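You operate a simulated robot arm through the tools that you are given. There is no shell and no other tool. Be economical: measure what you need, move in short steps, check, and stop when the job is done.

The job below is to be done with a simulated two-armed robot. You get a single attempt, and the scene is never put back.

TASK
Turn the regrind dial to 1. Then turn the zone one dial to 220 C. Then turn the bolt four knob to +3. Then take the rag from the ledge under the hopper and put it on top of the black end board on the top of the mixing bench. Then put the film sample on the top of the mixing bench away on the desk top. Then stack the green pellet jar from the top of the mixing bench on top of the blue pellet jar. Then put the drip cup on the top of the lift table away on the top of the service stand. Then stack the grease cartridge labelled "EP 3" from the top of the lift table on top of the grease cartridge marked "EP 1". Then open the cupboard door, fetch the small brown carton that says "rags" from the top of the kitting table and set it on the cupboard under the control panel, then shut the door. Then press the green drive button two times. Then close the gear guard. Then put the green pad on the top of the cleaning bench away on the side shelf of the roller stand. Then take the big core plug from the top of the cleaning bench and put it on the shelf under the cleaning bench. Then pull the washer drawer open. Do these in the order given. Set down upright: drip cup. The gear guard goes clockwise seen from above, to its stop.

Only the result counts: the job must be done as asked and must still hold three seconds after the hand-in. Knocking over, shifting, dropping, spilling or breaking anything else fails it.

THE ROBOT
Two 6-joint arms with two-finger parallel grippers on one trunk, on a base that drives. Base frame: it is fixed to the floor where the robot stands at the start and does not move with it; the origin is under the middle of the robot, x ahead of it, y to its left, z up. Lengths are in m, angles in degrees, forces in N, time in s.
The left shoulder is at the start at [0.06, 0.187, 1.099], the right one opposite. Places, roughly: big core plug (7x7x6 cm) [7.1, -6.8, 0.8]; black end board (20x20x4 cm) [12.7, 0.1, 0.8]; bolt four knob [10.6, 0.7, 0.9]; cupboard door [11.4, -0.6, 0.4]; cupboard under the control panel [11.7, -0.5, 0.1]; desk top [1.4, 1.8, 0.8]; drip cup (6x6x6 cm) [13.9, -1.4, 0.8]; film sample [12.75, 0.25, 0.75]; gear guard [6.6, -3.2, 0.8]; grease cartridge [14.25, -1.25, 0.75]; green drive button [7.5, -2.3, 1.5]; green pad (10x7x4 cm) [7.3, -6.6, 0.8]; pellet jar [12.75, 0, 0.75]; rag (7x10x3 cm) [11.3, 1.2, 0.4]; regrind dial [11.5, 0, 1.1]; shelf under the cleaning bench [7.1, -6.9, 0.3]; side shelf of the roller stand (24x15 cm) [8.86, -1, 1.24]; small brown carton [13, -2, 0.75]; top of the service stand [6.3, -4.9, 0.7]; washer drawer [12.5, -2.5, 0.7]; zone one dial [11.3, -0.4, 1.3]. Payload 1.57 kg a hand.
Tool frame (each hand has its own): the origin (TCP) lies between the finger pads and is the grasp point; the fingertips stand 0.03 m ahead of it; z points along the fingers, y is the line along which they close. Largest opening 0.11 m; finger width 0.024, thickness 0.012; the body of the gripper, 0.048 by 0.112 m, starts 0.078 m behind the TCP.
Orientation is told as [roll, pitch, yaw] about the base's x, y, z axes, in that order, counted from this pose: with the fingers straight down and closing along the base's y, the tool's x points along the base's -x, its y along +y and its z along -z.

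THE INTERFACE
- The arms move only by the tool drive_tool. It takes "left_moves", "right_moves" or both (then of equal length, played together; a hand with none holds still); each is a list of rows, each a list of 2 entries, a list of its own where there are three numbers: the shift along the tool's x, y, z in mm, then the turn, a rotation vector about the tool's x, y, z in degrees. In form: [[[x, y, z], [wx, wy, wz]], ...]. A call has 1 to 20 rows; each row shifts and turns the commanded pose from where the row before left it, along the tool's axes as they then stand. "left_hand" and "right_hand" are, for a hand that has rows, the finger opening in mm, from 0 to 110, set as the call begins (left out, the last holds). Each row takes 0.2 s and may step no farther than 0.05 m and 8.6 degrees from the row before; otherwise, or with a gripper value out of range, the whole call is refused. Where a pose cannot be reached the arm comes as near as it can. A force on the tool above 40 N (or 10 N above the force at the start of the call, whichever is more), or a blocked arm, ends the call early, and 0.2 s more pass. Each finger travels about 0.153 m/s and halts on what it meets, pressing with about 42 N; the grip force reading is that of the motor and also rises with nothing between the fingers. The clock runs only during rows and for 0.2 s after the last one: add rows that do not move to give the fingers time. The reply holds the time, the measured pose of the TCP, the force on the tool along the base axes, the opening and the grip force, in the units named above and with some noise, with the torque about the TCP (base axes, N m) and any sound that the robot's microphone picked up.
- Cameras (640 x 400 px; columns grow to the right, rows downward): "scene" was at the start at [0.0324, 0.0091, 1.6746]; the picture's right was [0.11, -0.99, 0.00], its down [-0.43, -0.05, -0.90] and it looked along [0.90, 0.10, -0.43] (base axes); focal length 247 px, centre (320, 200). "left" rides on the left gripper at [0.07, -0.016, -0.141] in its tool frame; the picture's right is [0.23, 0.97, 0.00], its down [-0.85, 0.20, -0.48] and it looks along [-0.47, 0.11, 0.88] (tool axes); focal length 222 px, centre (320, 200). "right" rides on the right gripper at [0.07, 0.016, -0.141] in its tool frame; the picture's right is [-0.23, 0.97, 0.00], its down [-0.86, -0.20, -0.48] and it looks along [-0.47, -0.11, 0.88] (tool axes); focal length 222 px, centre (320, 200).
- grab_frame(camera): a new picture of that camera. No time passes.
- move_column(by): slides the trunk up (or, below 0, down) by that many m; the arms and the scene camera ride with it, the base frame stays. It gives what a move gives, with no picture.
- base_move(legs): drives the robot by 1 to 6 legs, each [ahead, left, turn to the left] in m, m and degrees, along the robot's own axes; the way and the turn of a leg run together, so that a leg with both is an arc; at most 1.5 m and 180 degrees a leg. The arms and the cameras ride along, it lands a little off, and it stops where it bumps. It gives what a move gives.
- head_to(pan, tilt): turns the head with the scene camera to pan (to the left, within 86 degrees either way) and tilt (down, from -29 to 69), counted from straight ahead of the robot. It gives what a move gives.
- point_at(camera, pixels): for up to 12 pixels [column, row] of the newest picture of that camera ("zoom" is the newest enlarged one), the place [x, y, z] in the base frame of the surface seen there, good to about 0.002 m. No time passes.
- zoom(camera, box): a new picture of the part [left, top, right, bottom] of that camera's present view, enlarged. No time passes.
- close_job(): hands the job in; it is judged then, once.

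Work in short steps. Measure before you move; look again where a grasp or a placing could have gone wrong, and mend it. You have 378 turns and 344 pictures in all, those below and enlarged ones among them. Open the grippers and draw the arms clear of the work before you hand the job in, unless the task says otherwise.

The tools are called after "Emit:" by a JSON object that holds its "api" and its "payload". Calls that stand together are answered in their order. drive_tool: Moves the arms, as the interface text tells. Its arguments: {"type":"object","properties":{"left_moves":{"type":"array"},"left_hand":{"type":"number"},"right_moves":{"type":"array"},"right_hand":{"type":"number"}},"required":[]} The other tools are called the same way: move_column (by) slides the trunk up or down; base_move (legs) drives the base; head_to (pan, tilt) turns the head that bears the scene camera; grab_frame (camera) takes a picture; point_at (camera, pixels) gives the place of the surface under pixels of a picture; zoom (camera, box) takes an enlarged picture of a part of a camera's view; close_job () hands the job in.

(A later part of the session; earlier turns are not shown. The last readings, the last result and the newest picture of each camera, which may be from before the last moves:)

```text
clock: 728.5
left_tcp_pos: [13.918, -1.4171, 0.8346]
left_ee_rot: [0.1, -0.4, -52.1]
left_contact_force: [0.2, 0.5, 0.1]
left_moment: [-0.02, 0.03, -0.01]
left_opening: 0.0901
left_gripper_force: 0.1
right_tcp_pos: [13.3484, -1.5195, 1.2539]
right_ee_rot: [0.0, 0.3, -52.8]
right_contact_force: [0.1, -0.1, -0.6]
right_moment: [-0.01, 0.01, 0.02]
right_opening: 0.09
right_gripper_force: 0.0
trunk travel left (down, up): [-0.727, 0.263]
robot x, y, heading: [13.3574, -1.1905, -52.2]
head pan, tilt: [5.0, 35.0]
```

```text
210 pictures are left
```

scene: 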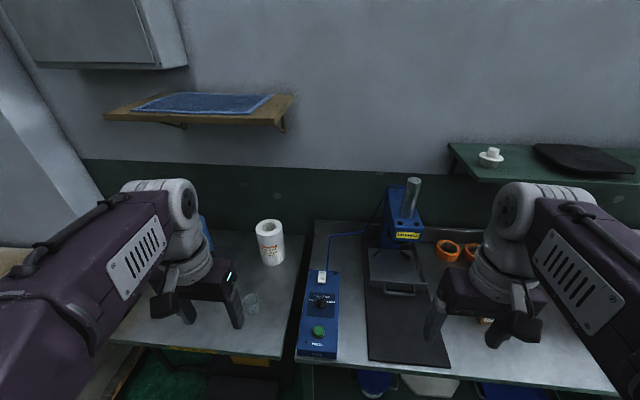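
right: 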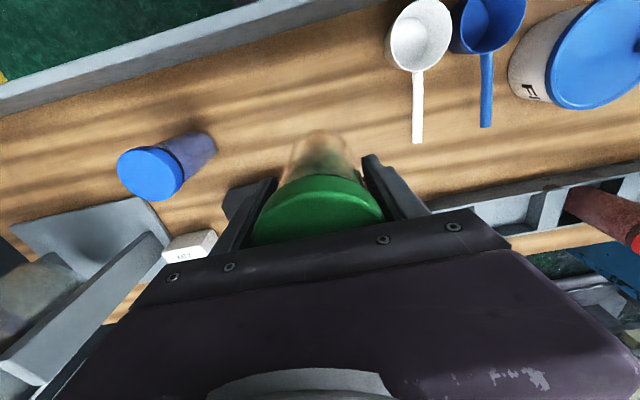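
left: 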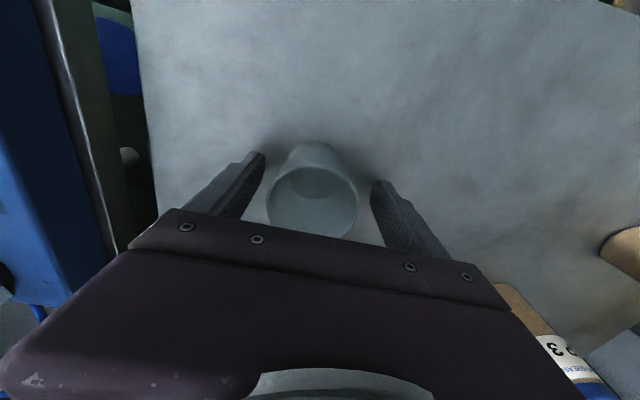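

Emit:
{"api": "drive_tool", "payload": {"left_moves": [[[0, 0, 0], [0, 0, 0]], [[0, 0, 0], [0, 0, 0]], [[0, 0, 0], [0, 0, 0]]], "left_hand": 45}}

Emit:
{"api": "drive_tool", "payload": {"left_moves": [[[0, 0, -8], [0, 0, 0]], [[0, 0, -15], [0, 0, 0]], [[0, 0, -20], [0, 0, 0]], [[0, 0, -20], [0, 0, 0]], [[0, 0, -20], [0, 0, 0]], [[0, 0, -20], [0, 0, 0]], [[0, 0, -20], [0, 0, 0]], [[0, 0, -20], [0, 0, 0]], [[0, 0, -20], [0, 0, 0]], [[0, 0, -20], [0, 0, 0]]]}}

Emit:
{"api": "grab_frame", "payload": {"camera": "left"}}

```text
clock: 729.3
left_tcp_pos: [13.9169, -1.417, 0.8349]
left_ee_rot: [0.0, -0.3, -52.1]
left_contact_force: [-0.9, -0.1, -0.7]
left_moment: [0.0, 0.0, -0.01]
left_opening: 0.056
left_gripper_force: 42.3
right_tcp_pos: [13.3478, -1.5191, 1.254]
right_ee_rot: [-0.1, 0.3, -52.6]
right_contact_force: [0.3, -0.6, -0.1]
right_moment: [0.0, -0.01, 0.0]
right_opening: 0.09
right_gripper_force: 0.1
trunk travel left (down, up): [-0.727, 0.263]
robot x, y, heading: [13.3569, -1.1877, -52.2]
head pan, tilt: [5.0, 35.0]
```

```text
clock: 731.5
left_tcp_pos: [13.9163, -1.4176, 1.0168]
left_ee_rot: [0.1, -0.4, -52.1]
left_contact_force: [-0.5, 0.4, -0.1]
left_moment: [-0.01, 0.01, 0.0]
left_opening: 0.0558
left_gripper_force: 42.2
right_tcp_pos: [13.348, -1.5192, 1.2538]
right_ee_rot: [0.1, 0.3, -52.7]
right_contact_force: [0.3, -0.2, -0.2]
right_moment: [-0.01, 0.0, -0.02]
right_opening: 0.0898
right_gripper_force: 0.1
trunk travel left (down, up): [-0.727, 0.263]
robot x, y, heading: [13.354, -1.1903, -52.3]
head pan, tilt: [5.0, 35.0]
```

```text
209 pictures are left
```

left: 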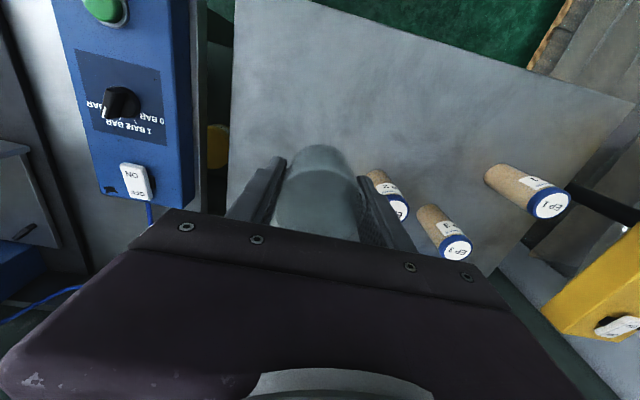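

Cup held. I draw it back, retreat from the table, turn and drive to the service stand.

Emit:
{"api": "drive_tool", "payload": {"left_moves": [[[25, 0, -15], [0, 0, 0]], [[25, 0, -15], [0, 0, 0]], [[25, 0, -15], [0, 0, 0]], [[25, 0, -15], [0, 0, 0]], [[25, 0, 0], [0, 0, 0]], [[25, 0, 0], [0, 0, 0]], [[25, 0, 0], [0, 0, 0]], [[25, 0, 0], [0, 0, 0]]]}}

Emit:
{"api": "base_move", "payload": {"legs": [[-0.58, 0, 0], [0, 0, -90.2], [1.5, 0, 0], [1.5, 0, 0], [1.5, 0, 0], [1.3, 0, 0]]}}

Emit:
{"api": "base_move", "payload": {"legs": [[0.4, -0.7, 0], [0.4, -0.72, 0], [1.1, 0, 0], [0, 0, 90]]}}

Emit:
{"api": "head_to", "payload": {"pan": -5, "tilt": 40}}

Emit:
{"api": "grab_frame", "payload": {"camera": "scene"}}

```text
clock: 733.3
left_tcp_pos: [13.7914, -1.2571, 1.0777]
left_ee_rot: [0.0, -0.5, -52.1]
left_contact_force: [-0.6, -0.4, 0.0]
left_moment: [-0.02, -0.01, 0.0]
left_opening: 0.0559
left_gripper_force: 42.2
right_tcp_pos: [13.3482, -1.5174, 1.2539]
right_ee_rot: [0.0, 0.3, -52.6]
right_contact_force: [0.8, 0.4, -0.4]
right_moment: [-0.01, -0.02, -0.02]
right_opening: 0.0901
right_gripper_force: 0.1
trunk travel left (down, up): [-0.727, 0.263]
robot x, y, heading: [13.3569, -1.1897, -52.3]
head pan, tilt: [5.0, 35.0]
```

```text
clock: 767.6
left_tcp_pos: [8.3075, -4.6575, 1.0775]
left_ee_rot: [0.1, -0.4, -142.7]
left_contact_force: [-0.4, -0.3, -0.9]
left_moment: [0.03, 0.02, 0.03]
left_opening: 0.0542
left_gripper_force: 42.0
right_tcp_pos: [8.0531, -4.2098, 1.2541]
right_ee_rot: [0.0, 0.3, -143.4]
right_contact_force: [0.4, -0.6, -0.6]
right_moment: [0.03, -0.02, -0.02]
right_opening: 0.09
right_gripper_force: 0.1
trunk travel left (down, up): [-0.727, 0.263]
robot x, y, heading: [8.3836, -4.2231, -142.6]
head pan, tilt: [5.0, 35.0]
```

```text
clock: 785.0
left_tcp_pos: [6.4465, -4.3288, 1.0773]
left_ee_rot: [0.0, -0.4, -52.0]
left_contact_force: [0.3, 0.3, -0.2]
left_moment: [-0.04, -0.03, -0.01]
left_opening: 0.0536
left_gripper_force: 41.9
right_tcp_pos: [6.0021, -4.5901, 1.2541]
right_ee_rot: [0.0, 0.3, -52.6]
right_contact_force: [0.5, -0.2, 0.7]
right_moment: [0.0, -0.01, -0.04]
right_opening: 0.0897
right_gripper_force: 0.1
trunk travel left (down, up): [-0.727, 0.263]
robot x, y, heading: [6.0091, -4.2597, -51.9]
head pan, tilt: [5.0, 35.0]
```

```text
clock: 785.7
left_tcp_pos: [6.4464, -4.3288, 1.078]
left_ee_rot: [0.1, -0.3, -52.0]
left_contact_force: [0.0, -0.3, -0.6]
left_moment: [0.0, -0.01, 0.02]
left_opening: 0.0536
left_gripper_force: 42.7
right_tcp_pos: [6.0017, -4.5908, 1.254]
right_ee_rot: [0.0, 0.2, -52.6]
right_contact_force: [0.2, -0.3, 0.1]
right_moment: [0.0, 0.03, 0.01]
right_opening: 0.09
right_gripper_force: 0.2
trunk travel left (down, up): [-0.727, 0.263]
robot x, y, heading: [6.0125, -4.26, -52.0]
head pan, tilt: [-5.0, 40.0]
```

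```text
208 pictures are left
```

scene: 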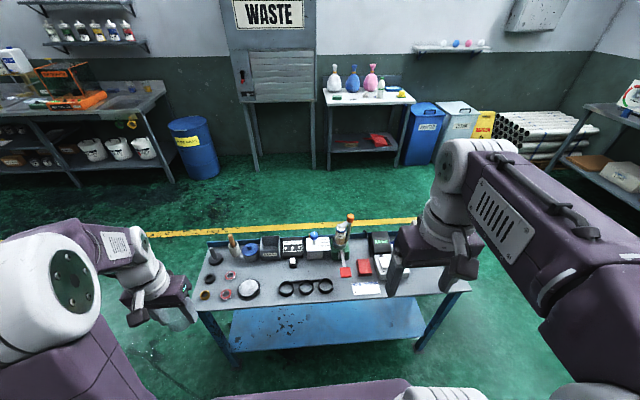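

Emit:
{"api": "zoom", "payload": {"camera": "scene", "box": [180, 200, 480, 340]}}

Emit:
{"api": "grab_frame", "payload": {"camera": "left"}}

Emit:
{"api": "point_at", "payload": {"camera": "scene", "pixels": [[200, 308], [468, 290], [330, 300], [262, 275], [240, 300], [270, 293], [288, 288], [248, 288], [300, 267], [220, 285], [340, 280], [410, 285]]}}

```text
2.13 times, centred on (330, 270) of scene
```

zoom: 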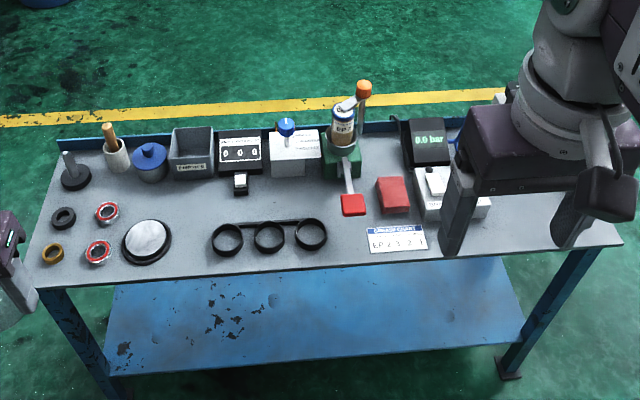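

```text
206 pictures are left
```

left: 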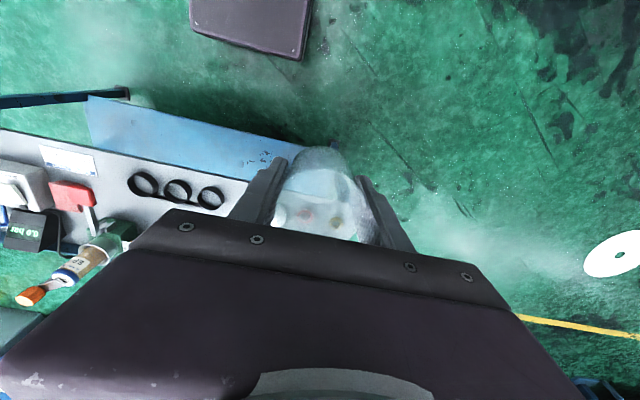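

```text
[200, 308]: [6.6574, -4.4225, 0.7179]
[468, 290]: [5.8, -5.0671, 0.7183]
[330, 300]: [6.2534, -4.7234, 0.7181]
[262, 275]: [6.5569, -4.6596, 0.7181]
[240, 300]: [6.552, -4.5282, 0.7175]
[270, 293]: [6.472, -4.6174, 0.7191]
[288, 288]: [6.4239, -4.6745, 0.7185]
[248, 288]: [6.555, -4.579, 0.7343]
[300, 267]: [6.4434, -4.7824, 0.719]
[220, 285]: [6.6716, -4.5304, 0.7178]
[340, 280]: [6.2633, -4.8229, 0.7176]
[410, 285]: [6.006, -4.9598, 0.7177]
```

Free spot between disc, dispenser and rings near scene pixel (267,275). I measure it and step 0.15 m closer.

Emit:
{"api": "point_at", "payload": {"camera": "scene", "pixels": [[267, 275], [270, 272], [254, 272], [262, 262], [285, 280], [268, 262], [276, 284]]}}

Emit:
{"api": "base_move", "payload": {"legs": [[0.15, 0, -0.6]]}}

Emit:
{"api": "grab_frame", "payload": {"camera": "scene"}}

```text
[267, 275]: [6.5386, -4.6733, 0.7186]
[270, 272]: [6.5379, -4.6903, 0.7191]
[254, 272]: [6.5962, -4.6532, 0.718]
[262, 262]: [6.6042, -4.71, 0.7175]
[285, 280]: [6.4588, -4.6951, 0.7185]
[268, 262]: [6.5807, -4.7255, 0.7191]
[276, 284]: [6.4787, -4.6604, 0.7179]
```

```text
clock: 787.1
left_tcp_pos: [6.5361, -4.4524, 1.0777]
left_ee_rot: [0.0, -0.4, -52.6]
left_contact_force: [0.5, -0.3, -0.2]
left_moment: [0.01, 0.02, 0.02]
left_opening: 0.0536
left_gripper_force: 42.4
right_tcp_pos: [6.0872, -4.7076, 1.2536]
right_ee_rot: [0.1, 0.2, -53.4]
right_contact_force: [0.1, -0.9, -0.7]
right_moment: [-0.03, 0.0, 0.0]
right_opening: 0.0902
right_gripper_force: 0.1
trunk travel left (down, up): [-0.727, 0.263]
robot x, y, heading: [6.0994, -4.3791, -52.8]
head pan, tilt: [-5.0, 40.0]
```

```text
205 pictures are left
```

scene: 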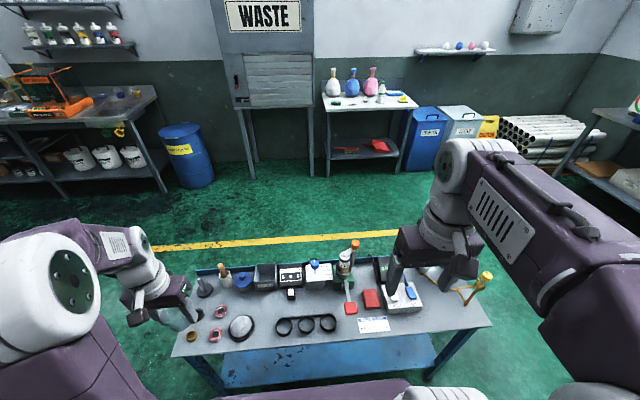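

Emit:
{"api": "drive_tool", "payload": {"left_moves": [[[-20, -14.6, 0], [0, 0, 0]], [[-20, -14.6, 0], [0, 0, 0]], [[-20, -14.6, 0], [0, 0, 0]], [[-20, -14.6, 0], [0, 0, 0]], [[-20, -14.6, 0], [0, 0, 0]], [[-20, -14.6, 0], [0, 0, 0]], [[-20, -14.6, 0], [0, 0, 0]], [[-20, -14.6, 0], [0, 0, 0]], [[-19, -15, 0], [0, 0, 0]], [[0, 0, 30], [0, 0, 0]], [[0, 0, 30], [0, 0, 0]], [[0, 0, 30], [0, 0, 0]], [[0, 0, 30], [0, 0, 0]], [[0, 0, 30], [0, 0, 0]], [[0, 0, 30], [0, 0, 0]]]}}

Emit:
{"api": "grab_frame", "payload": {"camera": "left"}}

Emit:
{"api": "zoom", "payload": {"camera": "scene", "box": [170, 240, 370, 360]}}

```text
clock: 790.3
left_tcp_pos: [6.5426, -4.6764, 0.8975]
left_ee_rot: [0.0, -0.3, -52.6]
left_contact_force: [0.2, 0.0, -0.4]
left_moment: [-0.02, 0.0, 0.01]
left_opening: 0.0538
left_gripper_force: 41.6
right_tcp_pos: [6.0901, -4.7095, 1.2542]
right_ee_rot: [0.0, 0.2, -53.3]
right_contact_force: [0.8, 0.3, 0.4]
right_moment: [0.02, 0.01, 0.04]
right_opening: 0.0899
right_gripper_force: 0.1
trunk travel left (down, up): [-0.727, 0.263]
robot x, y, heading: [6.1026, -4.3793, -52.8]
head pan, tilt: [-5.0, 40.0]
```

```text
204 pictures are left
```

left: 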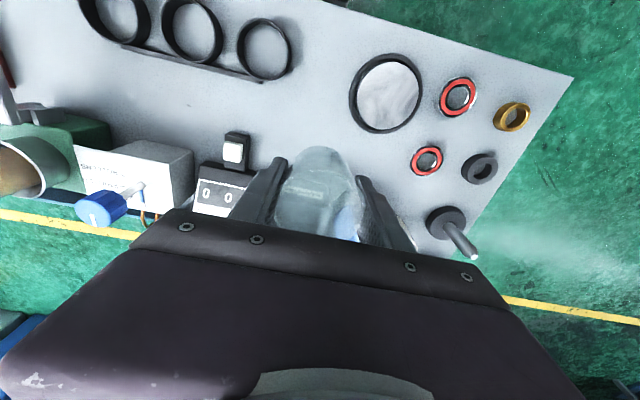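

```text
3.20 times, centred on (270, 300) of scene
```

zoom: 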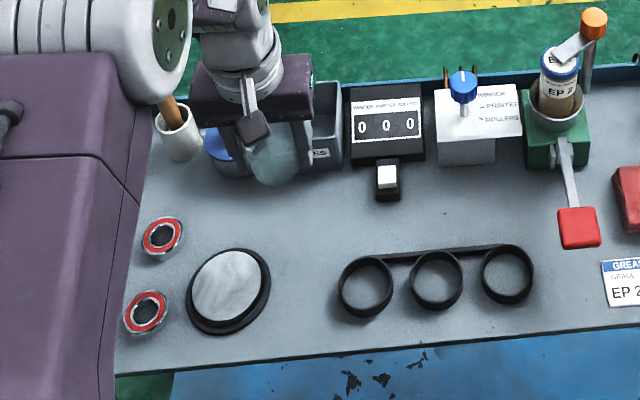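

Spot below is clear. Lower in small steps to contact.

Emit:
{"api": "drive_tool", "payload": {"left_moves": [[[5, 0, 25], [0, 0, 0]], [[5, 0, 25], [0, 0, 0]], [[0, 0, 25], [0, 0, 0]], [[0, 0, 25], [0, 0, 0]], [[0, 0, 25], [0, 0, 0]], [[0, 0, 10], [0, 0, 0]]]}}

Emit:
{"api": "grab_frame", "payload": {"camera": "left"}}

```text
clock: 791.7
left_tcp_pos: [6.5351, -4.6691, 0.7615]
left_ee_rot: [0.0, -0.4, -52.6]
left_contact_force: [-1.4, -0.2, -0.4]
left_moment: [-0.01, 0.01, 0.03]
left_opening: 0.0537
left_gripper_force: 41.5
right_tcp_pos: [6.0889, -4.709, 1.2534]
right_ee_rot: [0.0, 0.3, -53.3]
right_contact_force: [-0.6, 0.0, 0.3]
right_moment: [0.0, -0.02, -0.01]
right_opening: 0.09
right_gripper_force: 0.0
trunk travel left (down, up): [-0.727, 0.263]
robot x, y, heading: [6.0993, -4.3804, -53.0]
head pan, tilt: [-5.0, 40.0]
```

```text
202 pictures are left
```

left: 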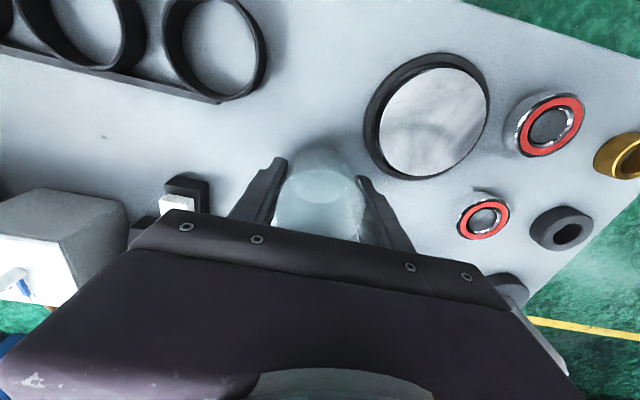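

Emit:
{"api": "drive_tool", "payload": {"left_moves": [[[0, 0, 3], [0, 0, 0]], [[0, 0, 3], [0, 0, 0]], [[0, 0, 2], [0, 0, 0]], [[0, 0, 0], [0, 0, 0]]]}}

Emit:
{"api": "drive_tool", "payload": {"left_moves": [[[0, 0, 1.5], [0, 0, 0]], [[0, 0, 1.5], [0, 0, 0]], [[0, 0, 0], [0, 0, 0]]]}}

```text
clock: 792.7
left_tcp_pos: [6.5349, -4.6692, 0.7544]
left_ee_rot: [-0.1, -0.4, -52.6]
left_contact_force: [0.1, 0.1, 3.8]
left_moment: [-0.06, -0.04, -0.04]
left_opening: 0.0535
left_gripper_force: 41.9
right_tcp_pos: [6.0888, -4.7092, 1.2536]
right_ee_rot: [0.1, 0.4, -53.3]
right_contact_force: [-0.1, -0.1, -0.4]
right_moment: [-0.01, -0.01, -0.02]
right_opening: 0.09
right_gripper_force: 0.1
trunk travel left (down, up): [-0.727, 0.263]
robot x, y, heading: [6.0988, -4.3761, -53.0]
head pan, tilt: [-5.0, 40.0]
```

```text
clock: 793.5
left_tcp_pos: [6.5353, -4.6683, 0.7533]
left_ee_rot: [0.1, -0.8, -52.7]
left_contact_force: [3.0, -0.4, 32.5]
left_moment: [0.11, 0.09, -0.02]
left_opening: 0.0536
left_gripper_force: 42.4
right_tcp_pos: [6.0879, -4.7071, 1.2548]
right_ee_rot: [0.2, 0.1, -53.4]
right_contact_force: [-0.5, 0.5, -0.2]
right_moment: [0.01, 0.0, -0.03]
right_opening: 0.0899
right_gripper_force: 0.0
trunk travel left (down, up): [-0.727, 0.263]
robot x, y, heading: [6.1006, -4.3827, -52.9]
head pan, tilt: [-5.0, 40.0]
```

On the surface (pressing a bit hard); ease off 2.5 mm, then open to 85 and rise.

Emit:
{"api": "drive_tool", "payload": {"left_moves": [[[0, 0, -2.5], [0, 0, 0]], [[0, 0, 0], [0, 0, 0]]]}}

Emit:
{"api": "drive_tool", "payload": {"left_moves": [[[0, 0, 0], [0, 0, 0]], [[0, 0, 0], [0, 0, 0]]], "left_hand": 80}}

Emit:
{"api": "drive_tool", "payload": {"left_moves": [[[0, 0, -20], [0, 0, 0]], [[0, 0, -40], [0, 0, 0]], [[0, 0, -40], [0, 0, 0]], [[0, 0, -50], [0, 0, 0]], [[0, 0, -50], [0, 0, 0]]]}}

Emit:
{"api": "grab_frame", "payload": {"camera": "left"}}

```text
clock: 794.1
left_tcp_pos: [6.5347, -4.6683, 0.7541]
left_ee_rot: [-0.1, -0.4, -52.7]
left_contact_force: [3.5, -4.7, 16.4]
left_moment: [-0.18, -0.1, 0.03]
left_opening: 0.0537
left_gripper_force: 41.8
right_tcp_pos: [6.0881, -4.7081, 1.254]
right_ee_rot: [0.1, 0.2, -53.4]
right_contact_force: [-0.1, 1.1, 0.0]
right_moment: [0.0, 0.03, 0.01]
right_opening: 0.09
right_gripper_force: 0.1
trunk travel left (down, up): [-0.727, 0.263]
robot x, y, heading: [6.1007, -4.3779, -52.7]
head pan, tilt: [-5.0, 40.0]
```

```text
clock: 794.7
left_tcp_pos: [6.5352, -4.6677, 0.7528]
left_ee_rot: [0.0, -0.2, -52.6]
left_contact_force: [0.2, 0.5, 0.7]
left_moment: [0.0, -0.06, 0.0]
left_opening: 0.08
left_gripper_force: 0.1
right_tcp_pos: [6.0879, -4.7097, 1.2546]
right_ee_rot: [0.1, 0.3, -53.3]
right_contact_force: [0.4, -0.6, 0.2]
right_moment: [-0.02, 0.0, -0.02]
right_opening: 0.0901
right_gripper_force: 0.0
trunk travel left (down, up): [-0.727, 0.263]
robot x, y, heading: [6.0991, -4.3789, -52.7]
head pan, tilt: [-5.0, 40.0]
```

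```text
clock: 795.9
left_tcp_pos: [6.5335, -4.6665, 0.956]
left_ee_rot: [-0.1, -0.2, -52.7]
left_contact_force: [-0.2, 0.3, 0.2]
left_moment: [0.01, 0.03, -0.04]
left_opening: 0.0799
left_gripper_force: 0.1
right_tcp_pos: [6.0875, -4.7084, 1.2543]
right_ee_rot: [0.1, 0.3, -53.3]
right_contact_force: [0.6, 0.5, -0.8]
right_moment: [0.0, -0.04, -0.02]
right_opening: 0.0897
right_gripper_force: 0.0
trunk travel left (down, up): [-0.727, 0.263]
robot x, y, heading: [6.1009, -4.3794, -52.7]
head pan, tilt: [-5.0, 40.0]
```

```text
201 pictures are left
```

left: 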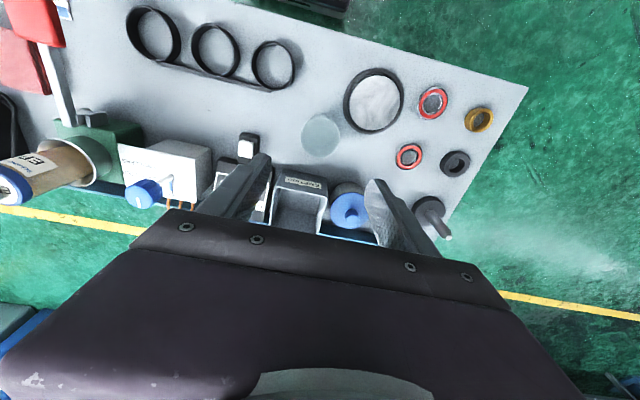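

Emit:
{"api": "zoom", "payload": {"camera": "left", "box": [260, 70, 400, 180]}}

```text
3.64 times, centred on (330, 125) of left
```

zoom: 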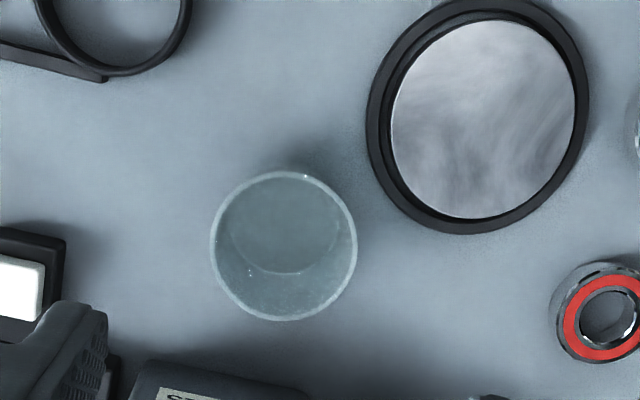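

Cup is upright. I retract and drive back to the lift table for the grease cartridges.

Emit:
{"api": "drive_tool", "payload": {"left_moves": [[[0, 0, -50], [0, 0, 0]], [[0, 0, -50], [0, 0, 0]], [[0, 0, -50], [0, 0, 0]], [[0, 0, -50], [0, 0, 0]], [[45, 0, 0], [0, 0, 0]], [[45, 0, 0], [0, 0, 0]], [[45, 0, 0], [0, 0, 0]], [[45, 0, 0], [0, 0, 0]]]}}

Emit:
{"api": "base_move", "payload": {"legs": [[-0.15, 0, 0.3], [0, 0, 90], [1.15, 0, 0], [0.4, -0.7, 0], [0.4, -0.72, 0]]}}

Emit:
{"api": "base_move", "payload": {"legs": [[1.5, 0, 0], [1.5, 0, 0], [1.5, 0, 0], [1.5, 0, 0], [0, 0, -90]]}}

Emit:
{"api": "head_to", "payload": {"pan": 10, "tilt": 40}}

Emit:
{"api": "grab_frame", "payload": {"camera": "scene"}}

```text
clock: 797.7
left_tcp_pos: [6.4239, -4.5228, 1.1543]
left_ee_rot: [0.1, -0.5, -52.7]
left_contact_force: [-0.2, -0.5, 0.1]
left_moment: [-0.03, 0.03, -0.02]
left_opening: 0.0799
left_gripper_force: 0.0
right_tcp_pos: [6.088, -4.7074, 1.2542]
right_ee_rot: [0.0, 0.2, -53.3]
right_contact_force: [0.6, 0.2, 0.2]
right_moment: [-0.02, -0.01, 0.0]
right_opening: 0.0901
right_gripper_force: 0.1
trunk travel left (down, up): [-0.727, 0.263]
robot x, y, heading: [6.1027, -4.3821, -52.9]
head pan, tilt: [-5.0, 40.0]
```

```text
clock: 816.2
left_tcp_pos: [8.5607, -3.8638, 1.151]
left_ee_rot: [0.0, -0.4, 38.0]
left_contact_force: [0.2, -0.2, 0.4]
left_moment: [0.01, 0.01, -0.02]
left_opening: 0.08
left_gripper_force: 0.0
right_tcp_pos: [8.7495, -4.1981, 1.2533]
right_ee_rot: [-0.1, 0.2, 37.3]
right_contact_force: [0.8, -0.9, -0.6]
right_moment: [-0.03, 0.0, 0.0]
right_opening: 0.0899
right_gripper_force: 0.0
trunk travel left (down, up): [-0.727, 0.263]
robot x, y, heading: [8.4168, -4.1897, 37.8]
head pan, tilt: [-5.0, 40.0]
```

```text
clock: 848.6
left_tcp_pos: [13.5092, -0.7302, 1.1516]
left_ee_rot: [0.1, -0.4, -54.8]
left_contact_force: [0.4, -0.1, -0.2]
left_moment: [0.02, -0.01, -0.01]
left_opening: 0.0802
left_gripper_force: 0.1
right_tcp_pos: [13.1676, -0.9011, 1.253]
right_ee_rot: [0.1, 0.3, -55.7]
right_contact_force: [-0.1, -0.5, -0.4]
right_moment: [0.0, -0.02, -0.02]
right_opening: 0.0899
right_gripper_force: 0.0
trunk travel left (down, up): [-0.727, 0.263]
robot x, y, heading: [13.1932, -0.5754, -55.1]
head pan, tilt: [-5.0, 40.0]
```

```text
clock: 849.3
left_tcp_pos: [13.5088, -0.729, 1.1522]
left_ee_rot: [0.0, -0.4, -54.9]
left_contact_force: [0.3, 0.2, 0.5]
left_moment: [-0.01, -0.01, 0.03]
left_opening: 0.0801
left_gripper_force: 0.1
right_tcp_pos: [13.1661, -0.9013, 1.2529]
right_ee_rot: [0.0, 0.3, -55.5]
right_contact_force: [0.0, 0.1, 0.0]
right_moment: [0.04, 0.01, 0.03]
right_opening: 0.09
right_gripper_force: 0.1
trunk travel left (down, up): [-0.727, 0.263]
robot x, y, heading: [13.1886, -0.5757, -55.0]
head pan, tilt: [10.0, 40.0]
```

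```text
199 pictures are left
```

scene: 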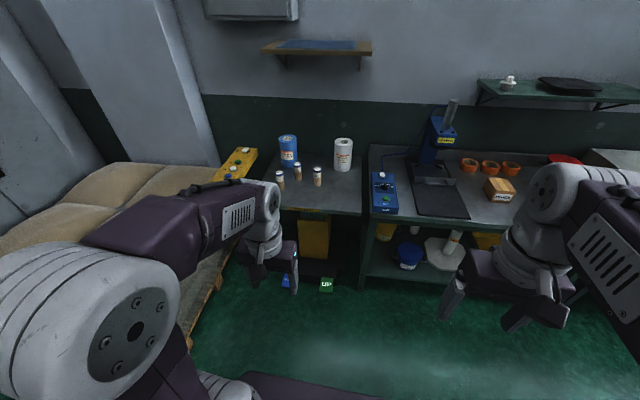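

Emit:
{"api": "point_at", "payload": {"camera": "scene", "pixels": [[325, 284], [325, 292], [318, 293], [333, 292], [285, 288], [279, 200], [297, 175], [317, 180], [280, 175], [298, 165], [317, 170], [215, 280]]}}

Emit:
{"api": "zoom", "payload": {"camera": "scene", "box": [260, 130, 360, 220]}}

```text
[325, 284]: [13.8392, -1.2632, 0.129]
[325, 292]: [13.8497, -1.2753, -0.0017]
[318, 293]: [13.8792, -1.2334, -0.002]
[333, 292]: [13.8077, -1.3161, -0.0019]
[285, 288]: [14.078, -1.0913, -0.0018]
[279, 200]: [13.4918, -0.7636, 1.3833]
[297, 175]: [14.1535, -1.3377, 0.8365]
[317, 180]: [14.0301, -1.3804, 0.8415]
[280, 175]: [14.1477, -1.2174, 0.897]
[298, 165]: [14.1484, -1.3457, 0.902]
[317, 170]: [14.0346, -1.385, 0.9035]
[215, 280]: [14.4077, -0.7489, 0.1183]
```

```text
4.44 times, centred on (310, 175) of scene
```

zoom: 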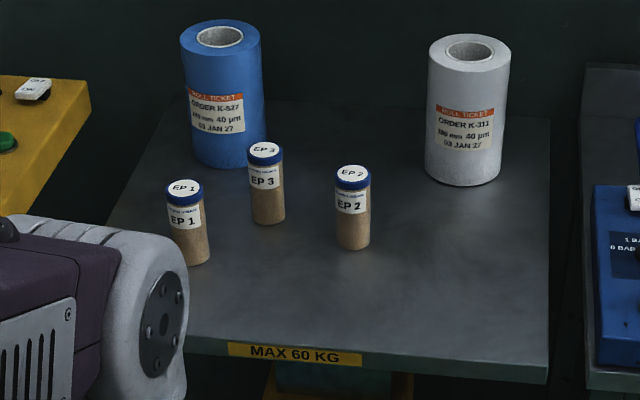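

Emit:
{"api": "point_at", "payload": {"camera": "zoom", "pixels": [[265, 149], [249, 152], [282, 152], [265, 143], [184, 188], [167, 190], [202, 190], [184, 181], [184, 195], [265, 156], [190, 262]]}}

Emit:
{"api": "base_move", "payload": {"legs": [[0, 0.15, 2.4], [0.6, 0, 0]]}}

Emit:
{"api": "grab_frame", "payload": {"camera": "scene"}}

```text
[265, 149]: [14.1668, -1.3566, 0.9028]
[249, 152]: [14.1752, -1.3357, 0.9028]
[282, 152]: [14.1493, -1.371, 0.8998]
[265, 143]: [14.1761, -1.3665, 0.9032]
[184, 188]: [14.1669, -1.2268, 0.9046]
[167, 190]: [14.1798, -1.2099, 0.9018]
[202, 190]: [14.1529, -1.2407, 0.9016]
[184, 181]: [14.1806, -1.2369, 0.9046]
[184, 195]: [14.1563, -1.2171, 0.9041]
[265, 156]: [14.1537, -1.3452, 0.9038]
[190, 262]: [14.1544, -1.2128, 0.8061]
```

```text
clock: 853.7
left_tcp_pos: [13.9966, -1.1003, 1.1521]
left_ee_rot: [0.1, -0.3, -52.5]
left_contact_force: [-0.7, 0.0, -0.6]
left_moment: [-0.02, 0.01, 0.0]
left_opening: 0.0801
left_gripper_force: 0.1
right_tcp_pos: [13.6605, -1.287, 1.2535]
right_ee_rot: [0.0, 0.2, -53.2]
right_contact_force: [-0.2, 0.6, 0.2]
right_moment: [0.01, -0.05, -0.01]
right_opening: 0.09
right_gripper_force: 0.1
trunk travel left (down, up): [-0.727, 0.263]
robot x, y, heading: [13.6708, -0.9557, -52.9]
head pan, tilt: [10.0, 40.0]
```

```text
197 pictures are left
```

scene: 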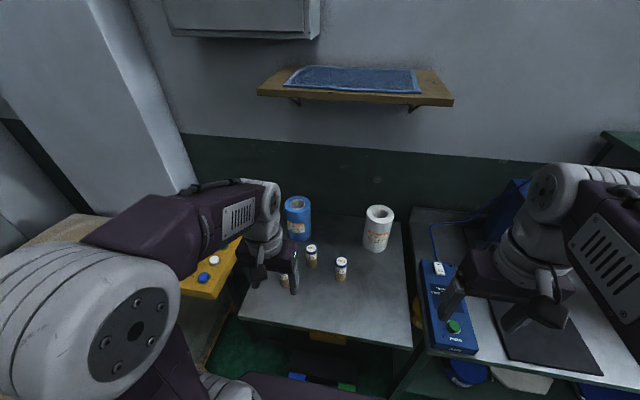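

EP3 lid centre (14.164,-1.355), EP1 (14.167,-1.226), tops z 0.904. I go 6 cm nearer and lower the trunk 0.12 m.

Emit:
{"api": "base_move", "payload": {"legs": [[0.06, 0, 0]]}}

Emit:
{"api": "move_column", "payload": {"by": -0.1}}

```text
clock: 854.6
left_tcp_pos: [14.0293, -1.1439, 1.1543]
left_ee_rot: [0.0, -0.6, -52.6]
left_contact_force: [-0.6, 0.6, 0.0]
left_moment: [-0.07, -0.02, -0.01]
left_opening: 0.0801
left_gripper_force: 0.0
right_tcp_pos: [13.694, -1.3293, 1.2548]
right_ee_rot: [0.0, 0.1, -53.2]
right_contact_force: [-0.4, -0.5, -0.2]
right_moment: [-0.04, 0.0, 0.0]
right_opening: 0.0901
right_gripper_force: 0.0
trunk travel left (down, up): [-0.727, 0.263]
robot x, y, heading: [13.7014, -1.0052, -52.8]
head pan, tilt: [10.0, 40.0]
```

```text
clock: 856.0
left_tcp_pos: [14.0322, -1.1471, 1.0525]
left_ee_rot: [-0.1, -0.4, -52.6]
left_contact_force: [-0.4, 0.4, -0.1]
left_moment: [0.02, 0.0, 0.0]
left_opening: 0.0798
left_gripper_force: 0.0
right_tcp_pos: [13.6968, -1.3344, 1.1537]
right_ee_rot: [0.0, 0.3, -53.2]
right_contact_force: [0.1, 0.6, 0.0]
right_moment: [-0.03, 0.0, 0.04]
right_opening: 0.0899
right_gripper_force: 0.0
trunk travel left (down, up): [-0.627, 0.363]
robot x, y, heading: [13.7058, -1.0066, -52.6]
head pan, tilt: [10.0, 40.0]
```

Emit:
{"api": "drive_tool", "payload": {"left_moves": [[[-41, -3.6, 0], [0, 0, 0]], [[-41, -3.6, 0], [0, 0, 0]], [[-41, -3.6, 0], [0, 0, 0]], [[-41, -3.6, 0], [0, 0, 0]], [[-41, -3.6, 0], [0, 0, 0]], [[-40, -3.6, 0], [0, 0, 0]], [[0, 0, 40], [0, 0, 0]], [[0, 0, 40], [0, 0, 0]]], "left_hand": 70}}

Emit:
{"api": "grab_frame", "payload": {"camera": "left"}}

```text
clock: 857.8
left_tcp_pos: [14.164, -1.3551, 0.9733]
left_ee_rot: [0.0, -0.3, -52.5]
left_contact_force: [1.2, -0.3, 0.1]
left_moment: [0.01, -0.01, 0.01]
left_opening: 0.0702
left_gripper_force: 0.0
right_tcp_pos: [13.6963, -1.3349, 1.1529]
right_ee_rot: [0.0, 0.3, -53.3]
right_contact_force: [0.1, -0.2, -0.5]
right_moment: [-0.01, -0.01, 0.01]
right_opening: 0.0899
right_gripper_force: 0.0
trunk travel left (down, up): [-0.627, 0.363]
robot x, y, heading: [13.709, -1.0085, -52.7]
head pan, tilt: [10.0, 40.0]
```

```text
196 pictures are left
```

left: 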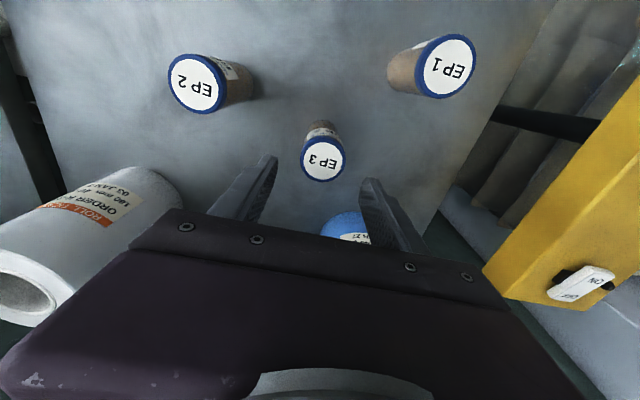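

Emit:
{"api": "point_at", "payload": {"camera": "left", "pixels": [[324, 160], [303, 158], [346, 163], [325, 140], [323, 181], [451, 64], [431, 60], [471, 68], [455, 45], [446, 86]]}}

Emit:
{"api": "drive_tool", "payload": {"left_moves": [[[0, 0, 40], [0, 0, 0]], [[0, 0, 40], [0, 0, 0]], [[0, 0, 40], [0, 0, 0]]]}}

Emit:
{"api": "drive_tool", "payload": {"left_moves": [[[0, 0, 0], [0, 0, 0]], [[0, 0, 0], [0, 0, 0]], [[0, 0, 0], [0, 0, 0]]], "left_hand": 20}}

```text
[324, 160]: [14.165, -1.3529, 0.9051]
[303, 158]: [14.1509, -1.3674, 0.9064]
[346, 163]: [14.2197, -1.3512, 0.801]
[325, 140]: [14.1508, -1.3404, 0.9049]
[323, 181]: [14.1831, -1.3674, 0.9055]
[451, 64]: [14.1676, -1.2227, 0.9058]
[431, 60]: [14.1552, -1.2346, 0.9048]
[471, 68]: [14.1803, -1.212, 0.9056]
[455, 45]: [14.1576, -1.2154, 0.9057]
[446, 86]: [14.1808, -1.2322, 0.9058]
```

```text
clock: 858.6
left_tcp_pos: [14.1643, -1.3561, 0.8537]
left_ee_rot: [-0.1, -0.2, -52.6]
left_contact_force: [0.4, 0.8, 0.1]
left_moment: [-0.01, 0.0, 0.0]
left_opening: 0.0696
left_gripper_force: 0.1
right_tcp_pos: [13.6973, -1.3335, 1.1546]
right_ee_rot: [0.0, 0.3, -53.2]
right_contact_force: [0.6, -0.2, -0.1]
right_moment: [0.03, 0.01, 0.02]
right_opening: 0.0899
right_gripper_force: 0.0
trunk travel left (down, up): [-0.627, 0.363]
robot x, y, heading: [13.7099, -1.002, -52.6]
head pan, tilt: [10.0, 40.0]
```

```text
clock: 859.4
left_tcp_pos: [14.165, -1.3555, 0.8538]
left_ee_rot: [-0.1, -0.4, -52.6]
left_contact_force: [-0.2, -0.3, -0.4]
left_moment: [-0.02, 0.02, 0.01]
left_opening: 0.0451
left_gripper_force: 41.8
right_tcp_pos: [13.6968, -1.3347, 1.1541]
right_ee_rot: [0.0, 0.3, -53.2]
right_contact_force: [0.8, -0.3, 0.5]
right_moment: [0.04, -0.01, -0.01]
right_opening: 0.0899
right_gripper_force: 0.1
trunk travel left (down, up): [-0.627, 0.363]
robot x, y, heading: [13.7088, -1.0033, -52.8]
head pan, tilt: [10.0, 40.0]
```

Gripped EP3. Lift 125 mm, shift over EP1 (+102 x, +80.5 y).

Emit:
{"api": "drive_tool", "payload": {"left_moves": [[[0, 0, -8], [0, 0, 0]], [[0, 0, -17], [0, 0, 0]], [[0, 0, -25], [0, 0, 0]], [[0, 0, -25], [0, 0, 0]], [[0, 0, -25], [0, 0, 0]], [[0, 0, -25], [0, 0, 0]], [[17, 13.4, 0], [0, 0, 0]], [[17, 13.4, 0], [0, 0, 0]], [[17, 13.4, 0], [0, 0, 0]], [[17, 13.4, 0], [0, 0, 0]], [[17, 13.4, 0], [0, 0, 0]], [[17, 13.5, 0], [0, 0, 0]], [[0, 0, 0], [0, 0, 0]]]}}

Emit:
{"api": "grab_frame", "payload": {"camera": "left"}}

Emit:
{"api": "zoom", "payload": {"camera": "scene", "box": [230, 200, 370, 330]}}

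```text
clock: 862.2
left_tcp_pos: [14.1662, -1.2265, 0.9787]
left_ee_rot: [-0.1, -0.4, -52.6]
left_contact_force: [-0.4, -0.3, -1.7]
left_moment: [-0.03, 0.0, -0.05]
left_opening: 0.045
left_gripper_force: 42.1
right_tcp_pos: [13.6964, -1.3349, 1.1538]
right_ee_rot: [0.1, 0.3, -53.3]
right_contact_force: [-0.5, -0.2, 0.2]
right_moment: [0.03, -0.07, 0.0]
right_opening: 0.0901
right_gripper_force: 0.0
trunk travel left (down, up): [-0.627, 0.363]
robot x, y, heading: [13.7038, -1.0029, -52.9]
head pan, tilt: [10.0, 40.0]
```

```text
195 pictures are left
```

left: 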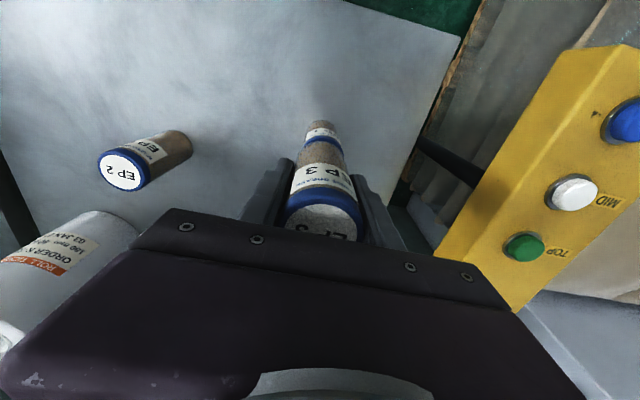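

```text
3.08 times, centred on (300, 265) of scene
```

zoom: 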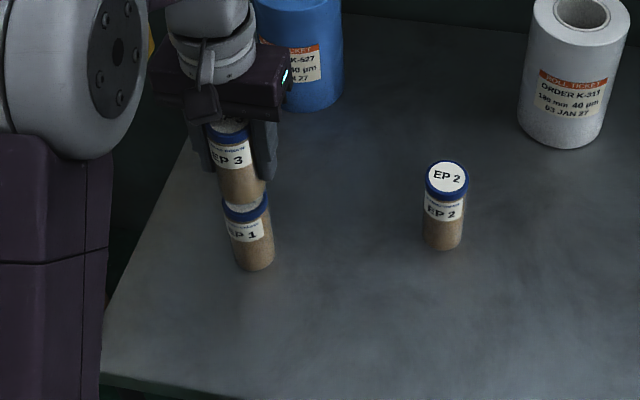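

Emit:
{"api": "drive_tool", "payload": {"left_moves": [[[-0.5, 1, 7], [0, 0, 0]], [[0, 0, 7], [0, 0, 0]], [[0, 0, 3], [0, 0, 0]], [[0, 0, 0], [0, 0, 0]]]}}

Emit:
{"api": "drive_tool", "payload": {"left_moves": [[[0, 0, 1.5], [0, 0, 0]], [[0, 0, 1], [0, 0, 0]], [[0, 0, 0], [0, 0, 0]]]}}

```text
clock: 863.2
left_tcp_pos: [14.1671, -1.2259, 0.9617]
left_ee_rot: [0.0, -0.2, -52.5]
left_contact_force: [0.3, 1.3, -1.0]
left_moment: [0.01, -0.03, 0.02]
left_opening: 0.0449
left_gripper_force: 41.8
right_tcp_pos: [13.6964, -1.3336, 1.1542]
right_ee_rot: [0.0, 0.3, -53.2]
right_contact_force: [0.1, 0.9, 0.1]
right_moment: [-0.01, 0.0, 0.01]
right_opening: 0.0901
right_gripper_force: 0.0
trunk travel left (down, up): [-0.627, 0.363]
robot x, y, heading: [13.7064, -1.0082, -52.8]
head pan, tilt: [10.0, 40.0]
```

```text
clock: 864.0
left_tcp_pos: [14.1684, -1.2257, 0.9593]
left_ee_rot: [0.1, -0.4, -52.5]
left_contact_force: [-0.3, -1.7, 11.9]
left_moment: [-0.05, -0.01, 0.06]
left_opening: 0.0449
left_gripper_force: 42.3
right_tcp_pos: [13.6959, -1.333, 1.153]
right_ee_rot: [0.1, 0.1, -53.3]
right_contact_force: [0.0, 0.4, -0.1]
right_moment: [0.01, -0.02, 0.02]
right_opening: 0.0899
right_gripper_force: 0.0
trunk travel left (down, up): [-0.627, 0.363]
robot x, y, heading: [13.7059, -1.0051, -52.6]
head pan, tilt: [10.0, 40.0]
```

Contact. Ease up 0.8 mm, open, rise straight.

Emit:
{"api": "drive_tool", "payload": {"left_moves": [[[0, 0, -0.8], [0, 0, 0]], [[0, 0, 0], [0, 0, 0]]]}}

Emit:
{"api": "drive_tool", "payload": {"left_moves": [[[0, 0, 0], [0, 0, 0]], [[0, 0, 0], [0, 0, 0]]], "left_hand": 75}}

Emit:
{"api": "drive_tool", "payload": {"left_moves": [[[0, 0, -15], [0, 0, 0]], [[0, 0, -30], [0, 0, 0]], [[0, 0, -40], [0, 0, 0]], [[0, 0, -40], [0, 0, 0]]]}}

Emit:
{"api": "zoom", "payload": {"camera": "scene", "box": [230, 180, 370, 310]}}

```text
clock: 864.6
left_tcp_pos: [14.1675, -1.2264, 0.9614]
left_ee_rot: [0.0, -0.4, -52.6]
left_contact_force: [0.8, -1.2, 7.7]
left_moment: [-0.2, -0.08, 0.04]
left_opening: 0.0452
left_gripper_force: 42.3
right_tcp_pos: [13.6963, -1.3333, 1.1542]
right_ee_rot: [0.1, 0.3, -53.2]
right_contact_force: [-0.9, 0.0, -0.6]
right_moment: [0.01, -0.01, 0.0]
right_opening: 0.09
right_gripper_force: 0.2
trunk travel left (down, up): [-0.627, 0.363]
robot x, y, heading: [13.7085, -1.007, -52.6]
head pan, tilt: [10.0, 40.0]
```

```text
clock: 865.2
left_tcp_pos: [14.1659, -1.2254, 0.9614]
left_ee_rot: [0.0, -0.2, -52.6]
left_contact_force: [-0.7, 1.4, 0.5]
left_moment: [-0.01, 0.0, 0.0]
left_opening: 0.0748
left_gripper_force: 0.0
right_tcp_pos: [13.6964, -1.3339, 1.1543]
right_ee_rot: [0.0, 0.3, -53.1]
right_contact_force: [0.0, -0.5, 0.0]
right_moment: [-0.04, -0.01, 0.02]
right_opening: 0.0897
right_gripper_force: 0.0
trunk travel left (down, up): [-0.627, 0.363]
robot x, y, heading: [13.7068, -1.0053, -52.5]
head pan, tilt: [10.0, 40.0]
```

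```text
clock: 866.2
left_tcp_pos: [14.1657, -1.2241, 1.0846]
left_ee_rot: [0.1, -0.5, -52.7]
left_contact_force: [0.0, 0.0, -0.2]
left_moment: [0.02, -0.02, 0.02]
left_opening: 0.075
left_gripper_force: 0.0
right_tcp_pos: [13.6963, -1.3345, 1.1542]
right_ee_rot: [0.0, 0.1, -53.1]
right_contact_force: [-0.3, 0.4, -0.5]
right_moment: [0.06, 0.02, -0.01]
right_opening: 0.0899
right_gripper_force: 0.1
trunk travel left (down, up): [-0.627, 0.363]
robot x, y, heading: [13.7087, -1.0041, -52.6]
head pan, tilt: [10.0, 40.0]
```

```text
3.08 times, centred on (300, 245) of scene
```

zoom: 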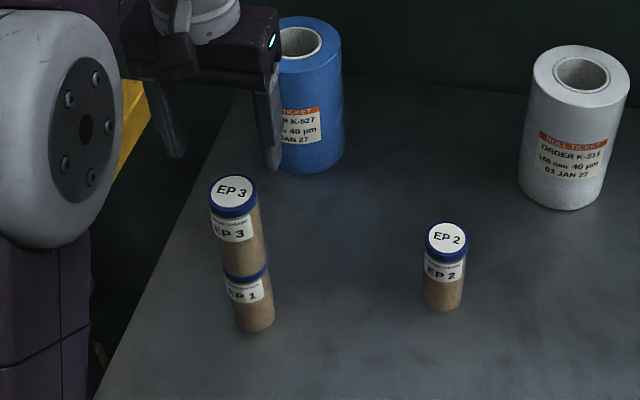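

Stack is good. I withdraw and drive to the control cabinet front to look at the cupboard door.

Emit:
{"api": "drive_tool", "payload": {"left_moves": [[[0, 0, -40], [0, 0, 0]], [[0, 0, -40], [0, 0, 0]], [[45, 0, 0], [0, 0, 0]], [[45, 0, 0], [0, 0, 0]], [[45, 0, 0], [0, 0, 0]], [[45, 0, 0], [0, 0, 0]], [[45, 0, 0], [0, 0, 0]]]}}

Emit:
{"api": "base_move", "payload": {"legs": [[-0.65, 0, 0], [0, -1.3, 0], [0, -1.25, 0], [0, 0, 90], [0, 0.8, 0]]}}

Emit:
{"api": "head_to", "payload": {"pan": 0, "tilt": 40}}

Emit:
{"api": "grab_frame", "payload": {"camera": "scene"}}

```text
clock: 867.8
left_tcp_pos: [14.0495, -1.0603, 1.1654]
left_ee_rot: [0.0, -0.2, -52.5]
left_contact_force: [-0.3, 0.2, 0.0]
left_moment: [-0.02, 0.0, -0.03]
left_opening: 0.0752
left_gripper_force: 0.1
left hand out of reach, approached as far as the arm can: row 7
right_tcp_pos: [13.6973, -1.3331, 1.1534]
right_ee_rot: [0.0, 0.3, -53.3]
right_contact_force: [0.2, -0.7, -0.1]
right_moment: [0.0, 0.01, 0.02]
right_opening: 0.0901
right_gripper_force: 0.0
trunk travel left (down, up): [-0.627, 0.363]
robot x, y, heading: [13.7076, -1.0036, -52.7]
head pan, tilt: [10.0, 40.0]
```

```text
clock: 891.3
left_tcp_pos: [10.8237, -1.0808, 1.1651]
left_ee_rot: [0.0, -0.2, 39.0]
left_contact_force: [-0.1, -0.2, 0.1]
left_moment: [0.02, -0.01, -0.02]
left_opening: 0.075
left_gripper_force: 0.1
right_tcp_pos: [11.1071, -1.4248, 1.1529]
right_ee_rot: [0.0, 0.3, 38.3]
right_contact_force: [-0.1, -0.2, 0.4]
right_moment: [0.0, 0.04, 0.0]
right_opening: 0.0899
right_gripper_force: 0.0
trunk travel left (down, up): [-0.627, 0.363]
robot x, y, heading: [10.7765, -1.422, 38.6]
head pan, tilt: [10.0, 40.0]
```

```text
clock: 892.0
left_tcp_pos: [10.8239, -1.0797, 1.1656]
left_ee_rot: [0.0, -0.2, 39.0]
left_contact_force: [0.4, 0.3, -0.2]
left_moment: [-0.01, -0.04, 0.01]
left_opening: 0.0748
left_gripper_force: 0.0
right_tcp_pos: [11.1065, -1.4234, 1.1539]
right_ee_rot: [0.0, 0.3, 38.5]
right_contact_force: [-0.8, 0.9, 0.0]
right_moment: [0.02, 0.02, 0.01]
right_opening: 0.0899
right_gripper_force: 0.1
trunk travel left (down, up): [-0.627, 0.363]
robot x, y, heading: [10.7755, -1.4213, 38.8]
head pan, tilt: [0.0, 40.0]
```

```text
192 pictures are left
```

scene: 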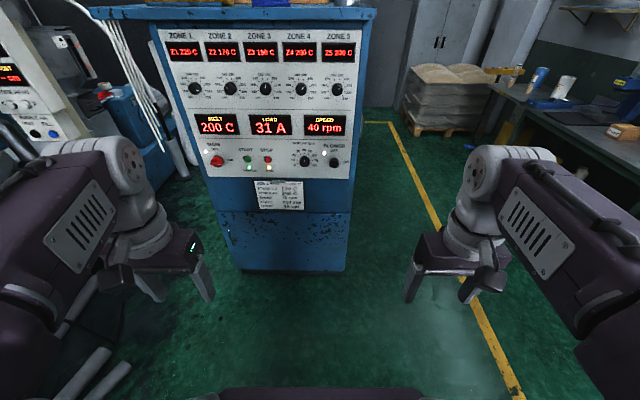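

Emit:
{"api": "zoom", "payload": {"camera": "scene", "box": [200, 160, 370, 290]}}

Emit:
{"api": "point_at", "payload": {"camera": "scene", "pixels": [[222, 215], [348, 215], [240, 268], [340, 270], [285, 240], [232, 236], [345, 240]]}}

```text
3.08 times, centred on (285, 225) of scene
```

zoom: 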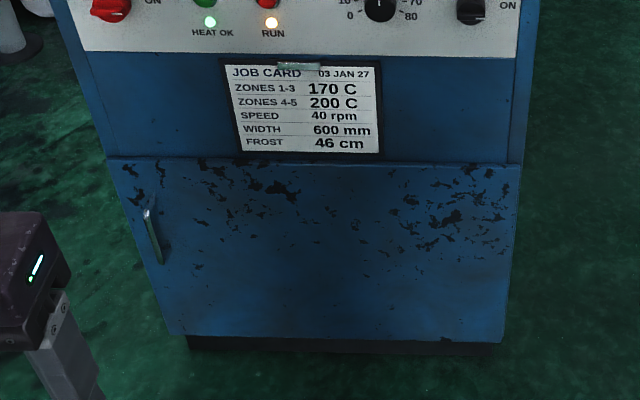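

```text
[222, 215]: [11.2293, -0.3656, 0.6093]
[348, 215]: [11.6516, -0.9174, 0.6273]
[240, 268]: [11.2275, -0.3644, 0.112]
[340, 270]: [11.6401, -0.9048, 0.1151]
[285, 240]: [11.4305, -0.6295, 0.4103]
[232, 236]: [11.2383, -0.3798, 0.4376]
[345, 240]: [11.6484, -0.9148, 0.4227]
```

Emit:
{"api": "point_at", "payload": {"camera": "zoom", "pixels": [[147, 213], [152, 235], [160, 261], [140, 235], [165, 235], [110, 160], [168, 332], [520, 165], [503, 338], [155, 245]]}}

Emit:
{"api": "zoom", "payload": {"camera": "scene", "box": [215, 205, 275, 255]}}

```text
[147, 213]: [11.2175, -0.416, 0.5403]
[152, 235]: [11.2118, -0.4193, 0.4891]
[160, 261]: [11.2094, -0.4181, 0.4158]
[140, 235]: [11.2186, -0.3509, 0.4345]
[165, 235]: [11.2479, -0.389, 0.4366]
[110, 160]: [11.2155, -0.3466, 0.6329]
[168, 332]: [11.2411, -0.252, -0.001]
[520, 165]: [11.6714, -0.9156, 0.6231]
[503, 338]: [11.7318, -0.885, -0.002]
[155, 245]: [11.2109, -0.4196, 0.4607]
```

```text
8.00 times, centred on (245, 230) of scene
```

zoom: 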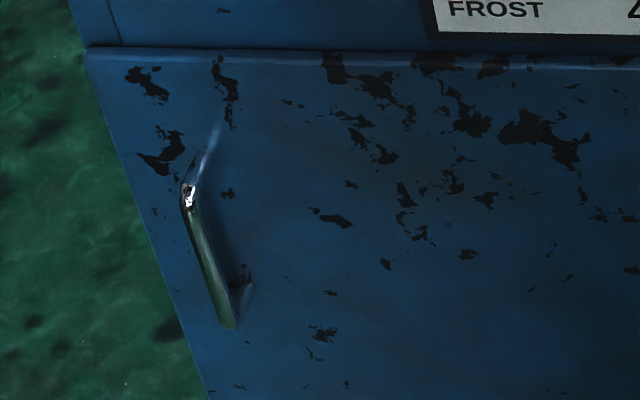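

The door has a vertical bar handle at (11.212,-0.419), z 0.415–0.54; hinge on the right (u≈7.81, v≈8.70). I turn the left hand to point forward in free space.

Emit:
{"api": "drive_tool", "payload": {"left_moves": [[[-50, 0, 0], [0, 0, 0]], [[-50, 0, 0], [0, 0, 0]], [[-50, 0, 0], [0, 0, 0]], [[-50, 0, 0], [0, 0, 0]], [[-40, 0, 0], [0, 0, 0]], [[0, 0, 0], [0, -8.2, 0]], [[0, 0, 0], [0, -8.2, 0]], [[0, 0, 0], [0, -8.2, 0]], [[0, 0, 0], [0, -8.2, 0]], [[0, 0, 0], [0, -8.2, 0]], [[0, 0, 0], [0, -8.2, 0]], [[0, 0, 0], [0, -8.2, 0]], [[0, 0, 0], [0, -8.2, 0]], [[0, 0, 0], [0, -8.2, 0]], [[0, 0, 0], [0, -8.2, 0]], [[0, 0, 0], [0, -8, 0]]]}}

Emit:
{"api": "grab_frame", "payload": {"camera": "scene"}}

```text
clock: 895.4
left_tcp_pos: [11.0188, -0.9253, 1.1688]
left_ee_rot: [-12.2, -86.5, 50.0]
left_contact_force: [0.3, 0.4, -1.4]
left_moment: [-0.04, 0.02, 0.01]
left_opening: 0.0749
left_gripper_force: 0.0
left hand out of reach, approached as far as the arm can: row 13, 16
right_tcp_pos: [11.1076, -1.4233, 1.1538]
right_ee_rot: [-0.1, 0.3, 38.4]
right_contact_force: [-0.4, 0.0, -0.4]
right_moment: [-0.01, 0.01, 0.05]
right_opening: 0.09
right_gripper_force: 0.1
trunk travel left (down, up): [-0.627, 0.363]
robot x, y, heading: [10.7767, -1.4251, 39.1]
head pan, tilt: [0.0, 40.0]
```

```text
189 pictures are left
```

scene: 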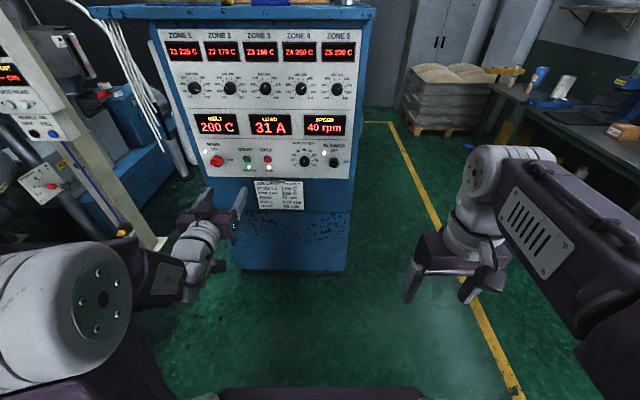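

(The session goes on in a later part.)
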